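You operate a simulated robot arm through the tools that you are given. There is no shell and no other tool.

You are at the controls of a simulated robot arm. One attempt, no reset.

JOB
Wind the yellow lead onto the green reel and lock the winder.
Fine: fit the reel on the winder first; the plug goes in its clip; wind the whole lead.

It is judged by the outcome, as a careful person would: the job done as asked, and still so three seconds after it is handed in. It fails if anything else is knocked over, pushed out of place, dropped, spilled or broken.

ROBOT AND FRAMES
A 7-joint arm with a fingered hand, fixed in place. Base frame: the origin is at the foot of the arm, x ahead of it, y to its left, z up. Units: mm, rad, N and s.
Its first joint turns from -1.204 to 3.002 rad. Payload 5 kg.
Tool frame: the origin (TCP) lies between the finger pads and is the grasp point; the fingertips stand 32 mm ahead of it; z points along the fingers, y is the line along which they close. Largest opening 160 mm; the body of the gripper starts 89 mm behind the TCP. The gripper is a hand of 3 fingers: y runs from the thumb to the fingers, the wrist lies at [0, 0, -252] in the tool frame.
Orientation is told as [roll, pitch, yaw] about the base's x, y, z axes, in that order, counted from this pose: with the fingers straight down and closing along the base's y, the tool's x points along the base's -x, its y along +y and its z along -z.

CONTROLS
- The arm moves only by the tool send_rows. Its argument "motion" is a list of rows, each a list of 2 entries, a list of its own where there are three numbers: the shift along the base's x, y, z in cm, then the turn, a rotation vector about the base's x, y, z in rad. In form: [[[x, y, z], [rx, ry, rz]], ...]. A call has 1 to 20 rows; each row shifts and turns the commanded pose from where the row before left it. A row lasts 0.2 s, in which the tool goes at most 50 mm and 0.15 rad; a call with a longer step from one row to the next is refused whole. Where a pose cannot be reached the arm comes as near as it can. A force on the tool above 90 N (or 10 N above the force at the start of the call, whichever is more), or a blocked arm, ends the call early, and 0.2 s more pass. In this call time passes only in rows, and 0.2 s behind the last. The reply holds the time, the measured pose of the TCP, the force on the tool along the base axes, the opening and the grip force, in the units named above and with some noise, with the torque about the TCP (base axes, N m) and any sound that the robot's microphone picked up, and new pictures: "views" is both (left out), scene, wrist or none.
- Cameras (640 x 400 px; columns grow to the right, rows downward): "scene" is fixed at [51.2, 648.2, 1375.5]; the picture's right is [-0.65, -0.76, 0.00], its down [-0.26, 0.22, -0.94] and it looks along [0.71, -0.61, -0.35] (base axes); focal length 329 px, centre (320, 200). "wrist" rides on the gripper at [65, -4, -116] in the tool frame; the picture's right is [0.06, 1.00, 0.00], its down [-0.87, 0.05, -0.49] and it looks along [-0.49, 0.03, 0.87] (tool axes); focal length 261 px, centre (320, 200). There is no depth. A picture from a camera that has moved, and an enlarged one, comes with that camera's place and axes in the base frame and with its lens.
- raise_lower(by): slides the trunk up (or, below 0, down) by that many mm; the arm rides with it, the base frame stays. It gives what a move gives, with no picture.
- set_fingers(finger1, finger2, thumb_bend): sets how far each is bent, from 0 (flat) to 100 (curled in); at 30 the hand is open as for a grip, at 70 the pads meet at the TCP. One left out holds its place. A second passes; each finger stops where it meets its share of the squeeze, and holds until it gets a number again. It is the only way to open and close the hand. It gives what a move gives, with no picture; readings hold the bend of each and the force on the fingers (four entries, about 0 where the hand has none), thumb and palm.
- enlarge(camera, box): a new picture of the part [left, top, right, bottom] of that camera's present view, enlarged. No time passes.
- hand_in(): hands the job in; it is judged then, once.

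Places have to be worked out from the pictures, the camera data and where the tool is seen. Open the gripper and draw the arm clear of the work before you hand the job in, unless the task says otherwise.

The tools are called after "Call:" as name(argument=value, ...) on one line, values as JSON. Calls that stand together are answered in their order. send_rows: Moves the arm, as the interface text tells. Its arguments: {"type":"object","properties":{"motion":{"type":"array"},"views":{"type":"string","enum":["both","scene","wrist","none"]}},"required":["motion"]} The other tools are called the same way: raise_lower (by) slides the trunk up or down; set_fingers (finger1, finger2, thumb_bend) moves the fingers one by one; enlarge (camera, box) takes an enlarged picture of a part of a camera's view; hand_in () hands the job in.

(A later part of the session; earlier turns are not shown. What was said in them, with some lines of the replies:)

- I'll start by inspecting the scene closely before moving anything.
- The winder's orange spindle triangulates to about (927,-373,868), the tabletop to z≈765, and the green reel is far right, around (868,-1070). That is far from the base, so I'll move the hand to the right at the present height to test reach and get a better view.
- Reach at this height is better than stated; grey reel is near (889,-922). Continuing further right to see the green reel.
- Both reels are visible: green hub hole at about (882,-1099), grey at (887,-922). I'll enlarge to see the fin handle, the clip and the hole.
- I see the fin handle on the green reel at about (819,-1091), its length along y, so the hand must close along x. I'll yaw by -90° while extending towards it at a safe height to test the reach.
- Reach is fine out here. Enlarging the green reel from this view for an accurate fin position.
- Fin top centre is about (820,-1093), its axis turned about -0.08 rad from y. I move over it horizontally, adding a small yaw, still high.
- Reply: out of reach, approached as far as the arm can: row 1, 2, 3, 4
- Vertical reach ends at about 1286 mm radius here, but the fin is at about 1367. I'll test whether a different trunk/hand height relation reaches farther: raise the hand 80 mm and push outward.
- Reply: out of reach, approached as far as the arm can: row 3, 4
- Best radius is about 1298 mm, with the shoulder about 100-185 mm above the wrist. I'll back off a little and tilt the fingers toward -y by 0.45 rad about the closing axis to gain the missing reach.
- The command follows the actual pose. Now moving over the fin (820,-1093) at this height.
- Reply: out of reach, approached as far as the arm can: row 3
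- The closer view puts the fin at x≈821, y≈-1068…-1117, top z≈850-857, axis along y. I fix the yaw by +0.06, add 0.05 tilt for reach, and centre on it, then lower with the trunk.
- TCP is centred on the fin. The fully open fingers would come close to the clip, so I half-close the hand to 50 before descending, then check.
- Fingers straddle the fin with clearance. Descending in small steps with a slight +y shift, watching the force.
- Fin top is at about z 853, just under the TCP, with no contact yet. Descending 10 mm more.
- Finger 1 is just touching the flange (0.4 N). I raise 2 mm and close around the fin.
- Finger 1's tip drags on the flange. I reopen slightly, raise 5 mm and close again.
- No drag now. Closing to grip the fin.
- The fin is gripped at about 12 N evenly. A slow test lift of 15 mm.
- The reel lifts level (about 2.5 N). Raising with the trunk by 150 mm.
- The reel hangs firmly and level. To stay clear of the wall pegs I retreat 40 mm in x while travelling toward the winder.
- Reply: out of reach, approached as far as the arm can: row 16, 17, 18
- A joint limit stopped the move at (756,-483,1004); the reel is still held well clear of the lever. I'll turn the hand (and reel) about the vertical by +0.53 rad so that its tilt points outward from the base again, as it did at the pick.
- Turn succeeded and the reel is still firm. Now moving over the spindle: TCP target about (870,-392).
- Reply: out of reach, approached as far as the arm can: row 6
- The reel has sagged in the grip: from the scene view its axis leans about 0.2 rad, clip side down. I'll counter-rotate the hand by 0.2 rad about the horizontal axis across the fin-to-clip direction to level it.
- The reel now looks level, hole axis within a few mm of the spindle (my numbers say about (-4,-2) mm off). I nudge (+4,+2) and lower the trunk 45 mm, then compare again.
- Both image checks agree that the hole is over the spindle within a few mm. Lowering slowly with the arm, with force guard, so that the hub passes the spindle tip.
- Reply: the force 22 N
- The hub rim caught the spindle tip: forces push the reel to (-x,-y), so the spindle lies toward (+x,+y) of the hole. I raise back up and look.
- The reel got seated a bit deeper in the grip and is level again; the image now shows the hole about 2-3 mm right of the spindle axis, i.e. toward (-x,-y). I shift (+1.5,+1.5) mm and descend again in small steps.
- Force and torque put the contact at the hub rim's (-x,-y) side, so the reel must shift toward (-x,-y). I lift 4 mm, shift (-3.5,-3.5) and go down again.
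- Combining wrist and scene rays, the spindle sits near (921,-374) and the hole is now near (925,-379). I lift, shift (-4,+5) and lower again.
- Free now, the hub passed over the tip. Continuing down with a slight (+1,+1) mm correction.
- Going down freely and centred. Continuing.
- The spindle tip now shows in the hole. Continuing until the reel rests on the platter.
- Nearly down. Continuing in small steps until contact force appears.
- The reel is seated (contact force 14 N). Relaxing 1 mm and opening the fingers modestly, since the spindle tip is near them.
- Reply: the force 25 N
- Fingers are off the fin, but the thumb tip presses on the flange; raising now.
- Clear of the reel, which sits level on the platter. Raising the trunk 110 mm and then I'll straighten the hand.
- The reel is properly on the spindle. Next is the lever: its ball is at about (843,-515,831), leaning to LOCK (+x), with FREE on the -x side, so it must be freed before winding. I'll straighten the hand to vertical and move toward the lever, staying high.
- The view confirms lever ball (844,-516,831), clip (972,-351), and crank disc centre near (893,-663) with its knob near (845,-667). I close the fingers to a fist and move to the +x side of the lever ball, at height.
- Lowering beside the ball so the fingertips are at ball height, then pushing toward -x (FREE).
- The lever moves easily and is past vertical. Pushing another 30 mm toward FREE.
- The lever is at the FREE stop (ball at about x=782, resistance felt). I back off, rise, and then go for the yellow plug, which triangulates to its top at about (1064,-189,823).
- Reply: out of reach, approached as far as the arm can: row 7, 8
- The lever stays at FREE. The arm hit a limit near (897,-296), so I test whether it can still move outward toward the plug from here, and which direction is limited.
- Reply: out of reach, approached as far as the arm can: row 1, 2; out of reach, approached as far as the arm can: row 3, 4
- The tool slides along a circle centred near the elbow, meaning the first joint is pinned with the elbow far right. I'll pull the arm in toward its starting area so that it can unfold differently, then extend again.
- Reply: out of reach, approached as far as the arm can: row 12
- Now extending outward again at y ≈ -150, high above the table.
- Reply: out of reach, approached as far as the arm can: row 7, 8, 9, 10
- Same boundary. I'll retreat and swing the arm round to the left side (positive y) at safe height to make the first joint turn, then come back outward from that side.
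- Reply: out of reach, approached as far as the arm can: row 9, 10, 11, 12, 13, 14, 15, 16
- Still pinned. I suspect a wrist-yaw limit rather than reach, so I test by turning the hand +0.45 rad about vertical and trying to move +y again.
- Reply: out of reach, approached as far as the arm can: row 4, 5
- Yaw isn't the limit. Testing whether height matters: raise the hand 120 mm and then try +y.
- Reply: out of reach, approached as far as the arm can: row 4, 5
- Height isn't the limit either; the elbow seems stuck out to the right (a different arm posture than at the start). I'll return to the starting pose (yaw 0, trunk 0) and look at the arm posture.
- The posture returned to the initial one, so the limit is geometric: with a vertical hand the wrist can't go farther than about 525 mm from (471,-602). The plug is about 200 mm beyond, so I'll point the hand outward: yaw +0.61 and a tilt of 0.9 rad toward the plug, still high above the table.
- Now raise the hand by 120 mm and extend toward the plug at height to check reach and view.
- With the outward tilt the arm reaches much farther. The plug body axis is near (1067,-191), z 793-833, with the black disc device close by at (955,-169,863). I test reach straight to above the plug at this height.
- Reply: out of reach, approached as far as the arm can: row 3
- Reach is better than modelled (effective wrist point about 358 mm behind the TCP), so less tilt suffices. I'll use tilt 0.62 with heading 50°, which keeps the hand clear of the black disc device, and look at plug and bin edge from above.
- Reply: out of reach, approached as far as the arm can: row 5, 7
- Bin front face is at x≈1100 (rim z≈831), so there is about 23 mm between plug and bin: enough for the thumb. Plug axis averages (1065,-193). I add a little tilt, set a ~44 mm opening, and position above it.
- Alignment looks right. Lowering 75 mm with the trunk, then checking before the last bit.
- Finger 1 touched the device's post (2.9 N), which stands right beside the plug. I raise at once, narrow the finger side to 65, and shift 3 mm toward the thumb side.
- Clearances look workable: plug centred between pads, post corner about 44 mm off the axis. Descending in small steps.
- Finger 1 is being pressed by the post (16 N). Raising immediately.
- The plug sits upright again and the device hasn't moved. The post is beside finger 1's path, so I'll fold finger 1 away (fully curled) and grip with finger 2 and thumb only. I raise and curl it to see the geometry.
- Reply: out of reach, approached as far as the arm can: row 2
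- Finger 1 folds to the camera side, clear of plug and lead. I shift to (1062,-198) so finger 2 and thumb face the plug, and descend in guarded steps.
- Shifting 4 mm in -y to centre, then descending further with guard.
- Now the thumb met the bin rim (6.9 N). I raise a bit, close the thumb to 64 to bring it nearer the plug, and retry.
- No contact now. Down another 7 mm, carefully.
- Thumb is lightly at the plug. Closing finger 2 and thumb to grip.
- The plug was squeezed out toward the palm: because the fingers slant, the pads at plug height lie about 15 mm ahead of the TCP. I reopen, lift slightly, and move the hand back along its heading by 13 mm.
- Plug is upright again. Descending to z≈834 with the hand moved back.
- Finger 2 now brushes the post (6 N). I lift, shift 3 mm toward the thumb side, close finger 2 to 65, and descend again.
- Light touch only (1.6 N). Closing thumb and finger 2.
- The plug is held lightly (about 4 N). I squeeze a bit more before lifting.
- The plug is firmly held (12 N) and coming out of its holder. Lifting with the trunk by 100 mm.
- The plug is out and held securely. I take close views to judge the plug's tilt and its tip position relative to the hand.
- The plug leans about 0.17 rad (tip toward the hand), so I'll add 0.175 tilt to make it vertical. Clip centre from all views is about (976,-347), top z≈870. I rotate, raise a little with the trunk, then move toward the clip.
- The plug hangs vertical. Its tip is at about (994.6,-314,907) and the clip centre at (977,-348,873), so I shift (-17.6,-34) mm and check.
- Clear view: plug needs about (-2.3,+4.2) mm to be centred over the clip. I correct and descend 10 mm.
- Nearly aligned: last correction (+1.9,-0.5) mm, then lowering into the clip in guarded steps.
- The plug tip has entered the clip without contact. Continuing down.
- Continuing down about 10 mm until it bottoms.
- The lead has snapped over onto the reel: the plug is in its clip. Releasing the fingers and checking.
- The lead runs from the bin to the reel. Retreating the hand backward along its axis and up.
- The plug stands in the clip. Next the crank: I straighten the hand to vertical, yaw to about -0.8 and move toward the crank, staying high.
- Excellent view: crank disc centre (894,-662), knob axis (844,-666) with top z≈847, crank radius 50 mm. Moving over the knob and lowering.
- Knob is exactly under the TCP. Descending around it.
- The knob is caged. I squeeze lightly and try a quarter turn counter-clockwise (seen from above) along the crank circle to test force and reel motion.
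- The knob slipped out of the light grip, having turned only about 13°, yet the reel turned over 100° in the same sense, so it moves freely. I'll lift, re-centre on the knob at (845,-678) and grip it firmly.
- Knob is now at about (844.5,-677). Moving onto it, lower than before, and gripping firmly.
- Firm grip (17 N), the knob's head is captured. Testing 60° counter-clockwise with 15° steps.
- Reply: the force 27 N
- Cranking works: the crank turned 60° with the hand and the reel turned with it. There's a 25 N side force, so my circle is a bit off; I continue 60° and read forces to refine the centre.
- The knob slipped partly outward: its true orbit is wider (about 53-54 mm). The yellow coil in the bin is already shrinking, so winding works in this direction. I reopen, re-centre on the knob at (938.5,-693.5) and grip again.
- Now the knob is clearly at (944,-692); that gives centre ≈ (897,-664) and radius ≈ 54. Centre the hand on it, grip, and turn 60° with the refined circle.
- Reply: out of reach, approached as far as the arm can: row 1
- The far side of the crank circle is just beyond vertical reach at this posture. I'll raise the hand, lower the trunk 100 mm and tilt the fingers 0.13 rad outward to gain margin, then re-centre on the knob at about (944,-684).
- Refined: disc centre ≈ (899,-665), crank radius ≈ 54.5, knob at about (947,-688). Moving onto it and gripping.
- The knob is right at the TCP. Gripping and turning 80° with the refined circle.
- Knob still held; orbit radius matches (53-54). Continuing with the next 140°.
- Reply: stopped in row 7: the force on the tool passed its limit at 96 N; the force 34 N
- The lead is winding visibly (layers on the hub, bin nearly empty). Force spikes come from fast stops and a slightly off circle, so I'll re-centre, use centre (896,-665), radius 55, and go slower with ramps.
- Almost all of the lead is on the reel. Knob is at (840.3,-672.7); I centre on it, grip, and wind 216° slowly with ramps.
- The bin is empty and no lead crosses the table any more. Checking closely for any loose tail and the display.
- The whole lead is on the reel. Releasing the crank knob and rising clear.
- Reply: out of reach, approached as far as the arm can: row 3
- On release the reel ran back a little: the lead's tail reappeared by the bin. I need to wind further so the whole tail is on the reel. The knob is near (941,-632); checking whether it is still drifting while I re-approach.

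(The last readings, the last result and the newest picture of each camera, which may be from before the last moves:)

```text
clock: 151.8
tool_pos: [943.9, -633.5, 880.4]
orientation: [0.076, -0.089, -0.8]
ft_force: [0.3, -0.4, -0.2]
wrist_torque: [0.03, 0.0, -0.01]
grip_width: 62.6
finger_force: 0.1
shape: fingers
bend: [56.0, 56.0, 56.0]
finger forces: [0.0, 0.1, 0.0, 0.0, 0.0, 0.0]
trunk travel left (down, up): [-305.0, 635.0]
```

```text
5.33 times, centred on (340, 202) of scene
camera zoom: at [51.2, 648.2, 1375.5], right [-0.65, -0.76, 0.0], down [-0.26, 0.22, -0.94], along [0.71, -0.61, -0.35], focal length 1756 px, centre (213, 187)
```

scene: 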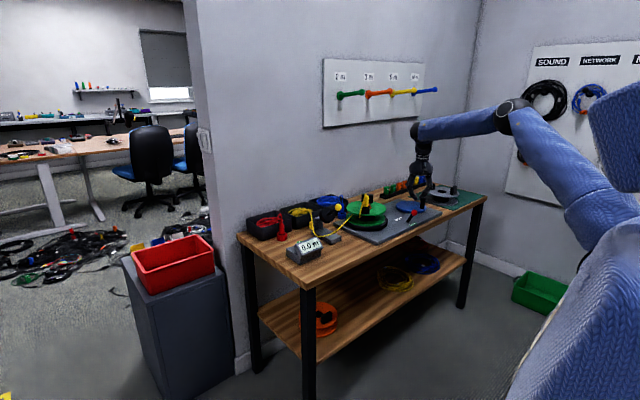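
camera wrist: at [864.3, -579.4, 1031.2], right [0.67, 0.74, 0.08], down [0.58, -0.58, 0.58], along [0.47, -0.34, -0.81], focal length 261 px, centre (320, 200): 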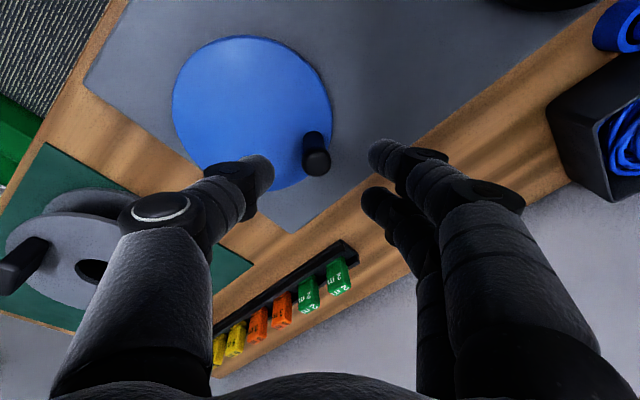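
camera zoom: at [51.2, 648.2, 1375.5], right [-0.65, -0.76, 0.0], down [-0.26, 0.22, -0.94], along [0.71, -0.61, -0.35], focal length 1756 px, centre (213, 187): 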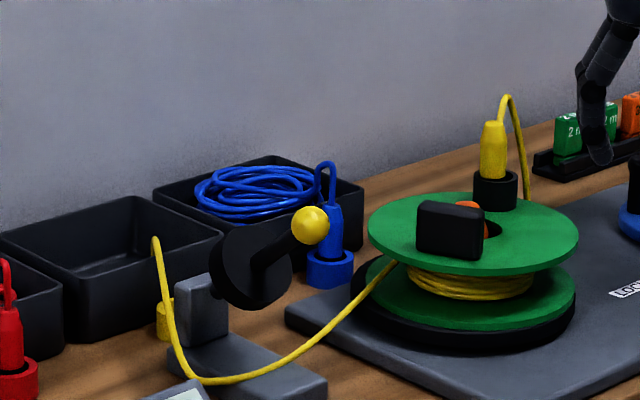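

It's stationary, with just the tail still out. I settle on the knob (943,-635.5), grip, and wind another 216°.

Call:
send_rows(motion=[[[-0.05, -0.2, -1.9], [0, 0, 0]], [[0, 0, -1.9], [0, 0, 0]]], views="none")

Call:
set_fingers(finger1=75, finger2=75, thumb_bend=75)

Call:
send_rows(motion=[[[-0.213, 0.316, 0], [0, 0, 0]], [[-0.496, 0.593, 0], [0, 0, 0]], [[-0.88, 0.743, 0], [0, 0, 0]], [[-1.017, 0.539, 0], [0, 0, 0]], [[-1.109, 0.315, 0], [0, 0, 0]], [[-1.146, 0.076, 0], [0, 0, 0]], [[-1.138, -0.161, 0], [0, 0, 0]], [[-1.086, -0.396, 0], [0, 0, 0]], [[-0.976, -0.61, 0], [0, 0, 0]], [[-0.823, -0.799, 0], [0, 0, 0]], [[-0.64, -0.96, 0], [0, 0, 0]], [[-0.429, -1.07, 0], [0, 0, 0]], [[-0.197, -1.134, 0], [0, 0, 0]], [[0.041, -1.149, 0], [0, 0, 0]], [[0.277, -1.119, 0], [0, 0, 0]], [[0.505, -1.035, 0], [0, 0, 0]], [[0.709, -0.908, 0], [0, 0, 0]], [[0.88, -0.743, 0], [0, 0, 0]], [[0.664, -0.382, 0], [0, 0, 0]], [[0.353, -0.157, 0], [0, 0, 0]]], views="none")

Call:
enlarge(camera="wrist", box=[160, 80, 480, 280])

Call:
enlarge(camera="scene", box=[280, 165, 460, 255])

```text
clock: 152.4
tool_pos: [943.2, -636.6, 841.1]
orientation: [0.078, -0.091, -0.8]
ft_force: [-0.3, 0.2, 0.3]
wrist_torque: [0.02, 0.0, 0.02]
grip_width: 62.6
finger_force: 0.0
shape: fingers
bend: [56.0, 56.0, 56.0]
finger forces: [0.0, 0.0, 0.0, 0.0, 0.1, 0.0]
trunk travel left (down, up): [-305.0, 635.0]
```

```text
clock: 153.4
tool_pos: [942.4, -638.3, 840.7]
orientation: [0.076, -0.088, -0.801]
ft_force: [-5.1, -0.5, -10.3]
wrist_torque: [-0.11, 0.19, -0.04]
grip_width: 18.7
finger_force: 14.8
shape: fingers
bend: [72.0, 73.0, 69.0]
finger forces: [7.4, 5.7, 0.1, 0.1, 16.0, 0.0]
trunk travel left (down, up): [-305.0, 635.0]
```

```text
clock: 157.6
tool_pos: [875.4, -716.3, 842.3]
orientation: [0.078, -0.094, -0.802]
ft_force: [0.0, -5.4, 5.5]
wrist_torque: [-0.23, -0.04, 0.13]
grip_width: 7.4
finger_force: 14.2
shape: fingers
bend: [75.0, 72.0, 70.0]
finger forces: [4.4, 10.9, 0.0, 0.0, 13.5, 0.0]
trunk travel left (down, up): [-305.0, 635.0]
```

```text
2.00 times, centred on (320, 180) of wrist
camera zoom: at [813.0, -672.4, 949.8], right [0.67, 0.74, 0.07], down [0.58, -0.58, 0.57], along [0.47, -0.34, -0.82], focal length 521 px, centre (320, 240)
```

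zoom: 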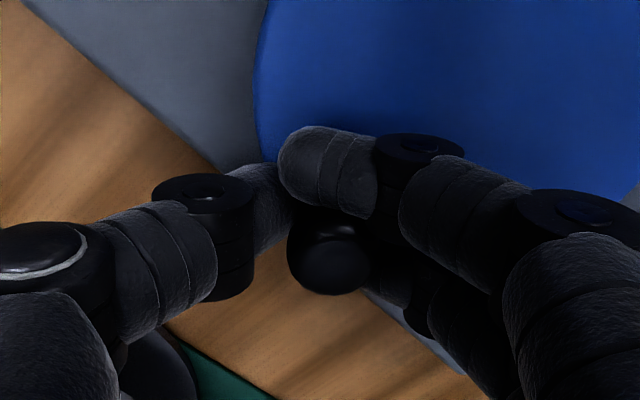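

```text
3.56 times, centred on (370, 210) of scene
camera zoom: at [51.2, 648.2, 1375.5], right [-0.65, -0.76, 0.0], down [-0.26, 0.22, -0.94], along [0.71, -0.61, -0.35], focal length 1171 px, centre (142, 164)
```

zoom: 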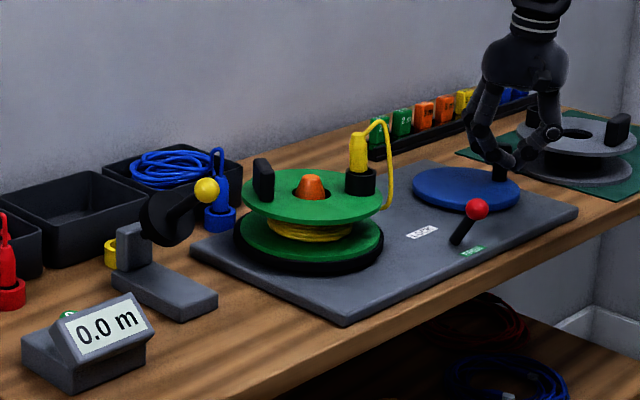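

Fully wound with a good margin now. Releasing the knob again and rising.

Call:
set_fingers(finger1=56, finger2=56, thumb_bend=56)

Call:
send_rows(motion=[[[0, 0, 2], [0, 0, 0]], [[0, 0, 3], [0, 0, 0]], [[0, 0, 2], [0, 0, 0]]], views="none")

Call:
enlarge(camera="scene", box=[280, 165, 460, 255])

Call:
enlarge(camera="wrist", box=[120, 0, 600, 300])

```text
clock: 158.6
tool_pos: [873.8, -716.3, 841.5]
orientation: [0.076, -0.091, -0.801]
ft_force: [-0.3, 0.6, 0.6]
wrist_torque: [-0.01, -0.01, -0.02]
grip_width: 62.3
finger_force: 0.1
shape: fingers
bend: [56.0, 56.0, 56.0]
finger forces: [0.0, 0.1, 0.0, 0.0, 0.1, 0.0]
trunk travel left (down, up): [-305.0, 635.0]
```

```text
clock: 159.4
tool_pos: [874.0, -716.6, 913.3]
orientation: [0.077, -0.093, -0.8]
ft_force: [-0.8, 0.9, 0.4]
wrist_torque: [-0.01, -0.01, -0.02]
grip_width: 62.7
finger_force: 0.1
shape: fingers
bend: [56.0, 56.0, 56.0]
finger forces: [0.1, 0.0, 0.0, 0.1, 0.0, 0.0]
trunk travel left (down, up): [-305.0, 635.0]
```

```text
3.56 times, centred on (370, 210) of scene
camera zoom: at [51.2, 648.2, 1375.5], right [-0.65, -0.76, 0.0], down [-0.26, 0.22, -0.94], along [0.71, -0.61, -0.35], focal length 1171 px, centre (142, 164)
```

zoom: 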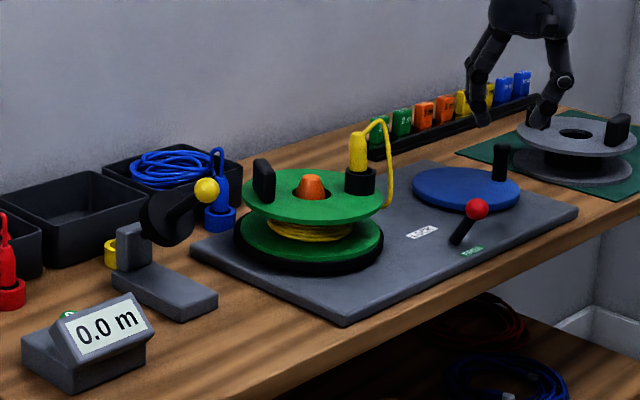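

```text
1.33 times, centred on (360, 150) of wrist
camera zoom: at [811.8, -673.1, 1021.0], right [0.67, 0.74, 0.07], down [0.58, -0.58, 0.57], along [0.46, -0.34, -0.82], focal length 348 px, centre (267, 267)
```

zoom: 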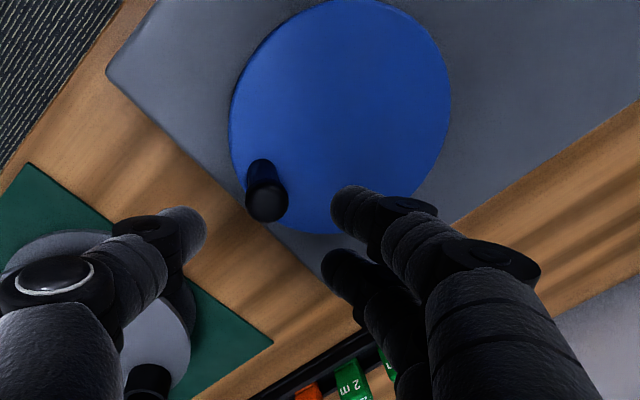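

The lead stays wound. Now locking: I close the fist, straighten the hand, and go round to the -x side of the lever ball (at about (782,-516,831)).

Call:
set_fingers(finger1=70, finger2=70, thumb_bend=70)

Call:
send_rows(motion=[[[-3, 2, 1], [0.01, 0.06, 0]], [[-4, 3, 0], [0.01, 0.06, 0]], [[-4, 4, 0], [0, 0, 0]], [[-3, 4, 0], [0, 0, 0]], [[0, 4, 0], [0, 0, 0]], [[0, 3, 0], [0, 0, 0]]], views="both")

```text
clock: 160.4
tool_pos: [874.0, -717.4, 911.9]
orientation: [0.076, -0.091, -0.801]
ft_force: [0.2, -0.5, -0.7]
wrist_torque: [-0.01, 0.03, 0.0]
grip_width: 12.7
finger_force: 0.1
shape: fingers
bend: [70.0, 70.0, 70.0]
finger forces: [0.1, 0.1, 0.2, 0.0, 0.1, 0.1]
trunk travel left (down, up): [-305.0, 635.0]
```

```text
refused: row 3 steps farther than a row can; nothing moved
```

One diagonal step was too long (56 mm); resending with shorter steps.

Call:
send_rows(motion=[[[-3, 2, 1], [0.01, 0.06, 0]], [[-3, 3, 0], [0.01, 0.06, 0]], [[-3, 3, 0], [0, 0, 0]], [[-3, 3, 0], [0, 0, 0]], [[-2, 3, 0], [0, 0, 0]], [[0, 3, 0], [0, 0, 0]], [[0, 3.2, 0], [0, 0, 0]]], views="both")

```text
clock: 162.0
tool_pos: [735.1, -511.2, 921.3]
orientation: [0.006, 0.006, -0.8]
ft_force: [0.5, -0.2, -0.2]
wrist_torque: [0.02, -0.01, 0.01]
grip_width: 12.9
finger_force: 0.1
shape: fingers
bend: [70.0, 70.0, 70.0]
finger forces: [0.0, 0.1, 0.1, 0.0, 0.1, 0.0]
trunk travel left (down, up): [-305.0, 635.0]
camera wrist: at [686.8, -470.1, 1037.9], right [0.67, 0.74, 0.01], down [0.65, -0.59, 0.49], along [0.36, -0.32, -0.87], focal length 261 px, centre (320, 200)
```

scene: 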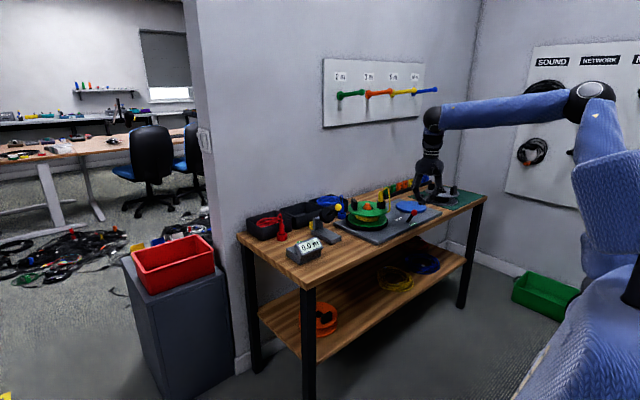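
wrist: 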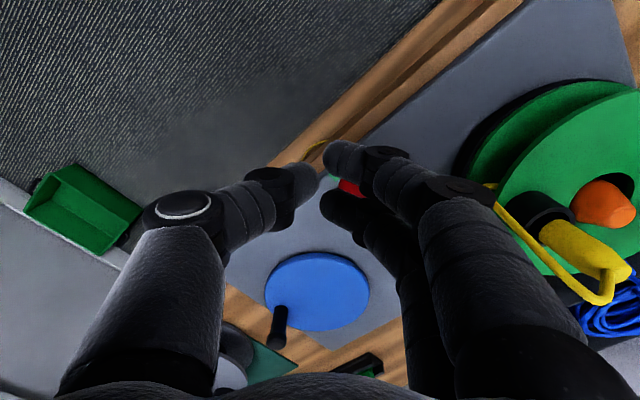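

Ball confirmed at (779,-516). I back off 12 mm more in x, lower beside it, and push toward +x (LOCK).

Call:
send_rows(motion=[[[-1.2, -0.4, -2], [0, 0, 0]], [[0, 0, -3], [0, 0, 0]], [[0, 0, -2], [0, 0, 0]], [[1, 0, 0], [0, 0, 0]], [[1, 0, 0], [0, 0, 0]], [[1, 0, 0], [0, 0, 0]], [[1, 0, 0], [0, 0, 0]], [[1, 0, 0], [0, 0, 0]]], views="wrist")

Call:
enlarge(camera="scene", box=[340, 165, 460, 255])

```text
clock: 163.8
tool_pos: [774.7, -517.2, 850.7]
orientation: [0.006, 0.006, -0.799]
ft_force: [0.6, -0.8, 0.3]
wrist_torque: [0.01, -0.02, 0.0]
grip_width: 12.4
finger_force: 0.1
shape: fingers
bend: [70.0, 70.0, 70.0]
finger forces: [0.0, 0.1, 0.1, 0.1, 0.0, 0.0]
trunk travel left (down, up): [-305.0, 635.0]
camera wrist: at [725.9, -475.1, 966.2], right [0.67, 0.74, 0.01], down [0.65, -0.59, 0.49], along [0.36, -0.32, -0.87], focal length 261 px, centre (320, 200)
```

wrist: 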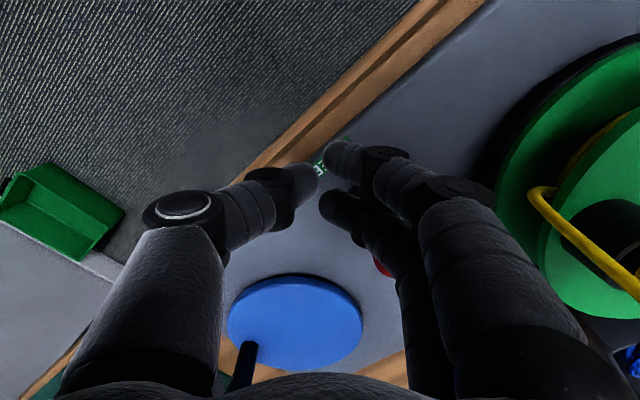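

```text
4.44 times, centred on (400, 210) of scene
camera zoom: at [51.2, 648.2, 1375.5], right [-0.65, -0.76, 0.0], down [-0.26, 0.22, -0.94], along [0.71, -0.61, -0.35], focal length 1463 px, centre (-36, 156)
```

zoom: 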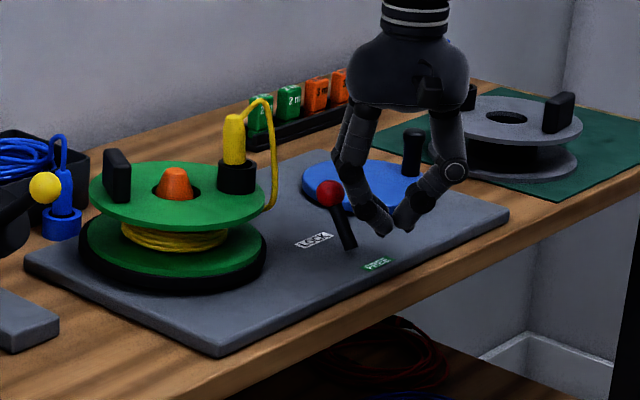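

The lever has snapped over and looks like the original LOCK posture. I push on gently until I feel the stop to be sure.

Call:
send_rows(motion=[[[1, 0, 0], [0, 0, 0]], [[1, 0, 0], [0, 0, 0]], [[0.6, 0, 0], [0, 0, 0]], [[0.5, 0, 0], [0, 0, 0]]], views="none")

Call:
enlarge(camera="scene", box=[340, 165, 460, 255])

```text
clock: 164.8
tool_pos: [804.2, -515.6, 853.4]
orientation: [0.007, 0.006, -0.796]
ft_force: [-23.7, 12.8, 17.9]
wrist_torque: [0.22, -0.42, 0.48]
grip_width: 13.3
finger_force: 15.1
shape: fingers
bend: [70.0, 72.0, 70.0]
finger forces: [0.1, 30.4, 0.0, 0.0, 0.1, 0.0]
trunk travel left (down, up): [-305.0, 635.0]
```

```text
4.44 times, centred on (400, 210) of scene
camera zoom: at [51.2, 648.2, 1375.5], right [-0.65, -0.76, 0.0], down [-0.26, 0.22, -0.94], along [0.71, -0.61, -0.35], focal length 1463 px, centre (-36, 156)
```

zoom: 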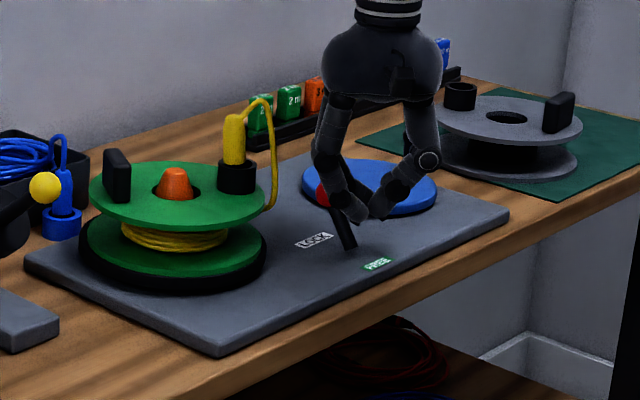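

The lever is firmly against its LOCK stop. Backing off, rising, and drawing the arm clear.

Call:
send_rows(motion=[[[-1, 0, 0], [0, 0, 0]], [[-2.5, 0, 0], [0, 0, 0]], [[-3, 0, 2], [0, 0, 0]], [[-2, 0, 4], [0, 0, 0]], [[-2, 0, 4], [0, 0, 0]], [[-3, 0, 3], [0, 0, 0]]], views="none")

Call:
raise_lower(by=120)

Call:
set_fingers(finger1=30, finger2=30, thumb_bend=30)

Call:
send_rows(motion=[[[-2, 0, 2], [0, 0, 0]]])

Call:
enlarge(camera="scene", box=[280, 165, 500, 275])

Call:
enlarge(camera="scene", box=[230, 170, 350, 270])

```text
clock: 166.2
tool_pos: [669.8, -517.7, 983.1]
orientation: [0.006, 0.006, -0.797]
ft_force: [-0.1, 0.3, -0.2]
wrist_torque: [-0.03, 0.03, -0.02]
grip_width: 12.8
finger_force: 0.1
shape: fingers
bend: [70.0, 70.0, 70.0]
finger forces: [0.0, 0.0, 0.1, 0.1, 0.0, 0.0]
trunk travel left (down, up): [-305.0, 635.0]
```

```text
clock: 167.7
tool_pos: [670.7, -519.3, 1101.0]
orientation: [0.004, 0.008, -0.799]
ft_force: [0.4, 0.1, -0.2]
wrist_torque: [-0.02, 0.02, -0.01]
grip_width: 12.8
finger_force: 0.1
shape: fingers
bend: [70.0, 70.0, 70.0]
finger forces: [0.0, 0.1, 0.1, 0.2, 0.0, 0.0]
trunk travel left (down, up): [-425.0, 515.0]
```

```text
clock: 168.7
tool_pos: [669.3, -519.4, 1100.4]
orientation: [0.006, 0.007, -0.799]
ft_force: [-0.2, -0.2, 0.6]
wrist_torque: [0.04, -0.04, -0.01]
grip_width: 167.6
finger_force: 0.1
shape: fingers
bend: [30.0, 30.0, 30.0]
finger forces: [0.1, 0.0, 0.1, 0.0, 0.0, 0.1]
trunk travel left (down, up): [-425.0, 515.0]
```

```text
clock: 169.1
tool_pos: [648.8, -517.3, 1122.9]
orientation: [0.004, 0.007, -0.799]
ft_force: [-0.1, 0.2, -0.5]
wrist_torque: [-0.05, -0.04, -0.01]
grip_width: 167.6
finger_force: 0.2
shape: fingers
bend: [30.0, 30.0, 30.0]
finger forces: [0.0, 0.0, 0.0, 0.1, 0.0, 0.0]
trunk travel left (down, up): [-425.0, 515.0]
camera wrist: at [599.3, -475.9, 1239.0], right [0.67, 0.74, 0.01], down [0.65, -0.59, 0.49], along [0.36, -0.32, -0.87], focal length 261 px, centre (320, 200)
```

scene: 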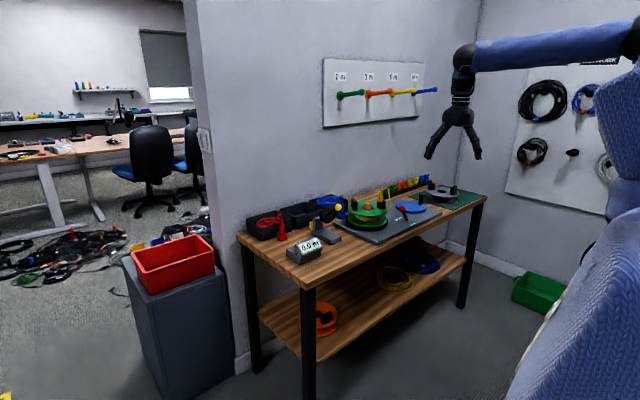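
wrist: 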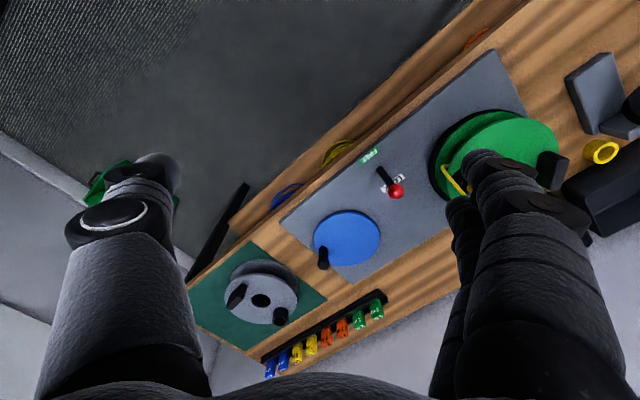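

```text
2.91 times, centred on (390, 220) of scene
camera zoom: at [51.2, 648.2, 1375.5], right [-0.65, -0.76, 0.0], down [-0.26, 0.22, -0.94], along [0.71, -0.61, -0.35], focal length 958 px, centre (116, 142)
```

zoom: 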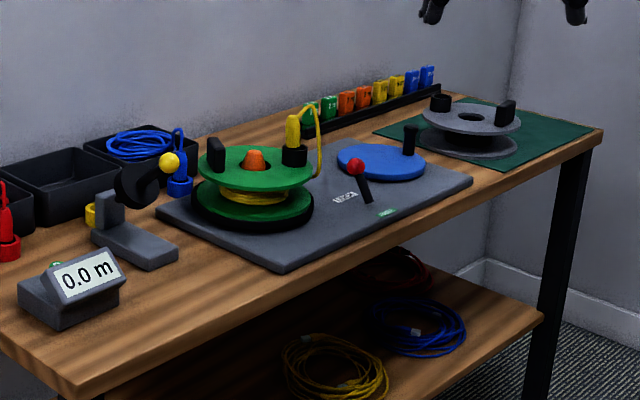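

```text
4.00 times, centred on (290, 220) of scene
camera zoom: at [51.2, 648.2, 1375.5], right [-0.65, -0.76, 0.0], down [-0.26, 0.22, -0.94], along [0.71, -0.61, -0.35], focal length 1317 px, centre (440, 120)
```

zoom: 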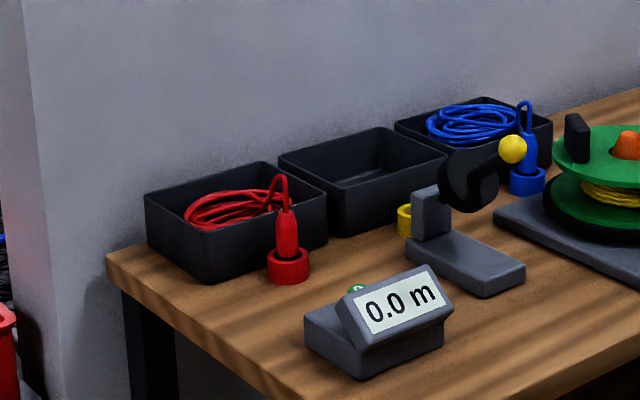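

Everything is as asked: the green reel is on the spindle, the yellow plug is in its clip, the whole lead is wound and its bin empty, and the lever is at LOCK. The neighbouring objects are in place, and the hand is open and clear, so I'm handing in.

Call:
hand_in()

```text
The job is handed in.
```

The job is handed in: the green reel is on the winder's spindle, the yellow plug is in the reel's clip, the whole yellow lead is wound, and the lever is at LOCK.

- **Winding:** The reel ran back slightly the first time I let go of the crank, so I wound it further. The lead then stayed fully on the reel with its bin empty. The display still reads 0.0 m, as it did throughout.
- **Lock:** The lever was at LOCK at the start. I set it to FREE to wind, then pushed it back against its LOCK stop.
- **Contacts:** While reaching for the plug, the fingers touched the post of the device beside it, with up to 16 N on one finger. The thumb touched the rim of the yellow bin with about 7 N. In the final pictures the device and display line up with their starting positions, and nothing else on the bench looks moved. I released the plug, crank and lever cleanly.

The hand is open and clear of the bench.
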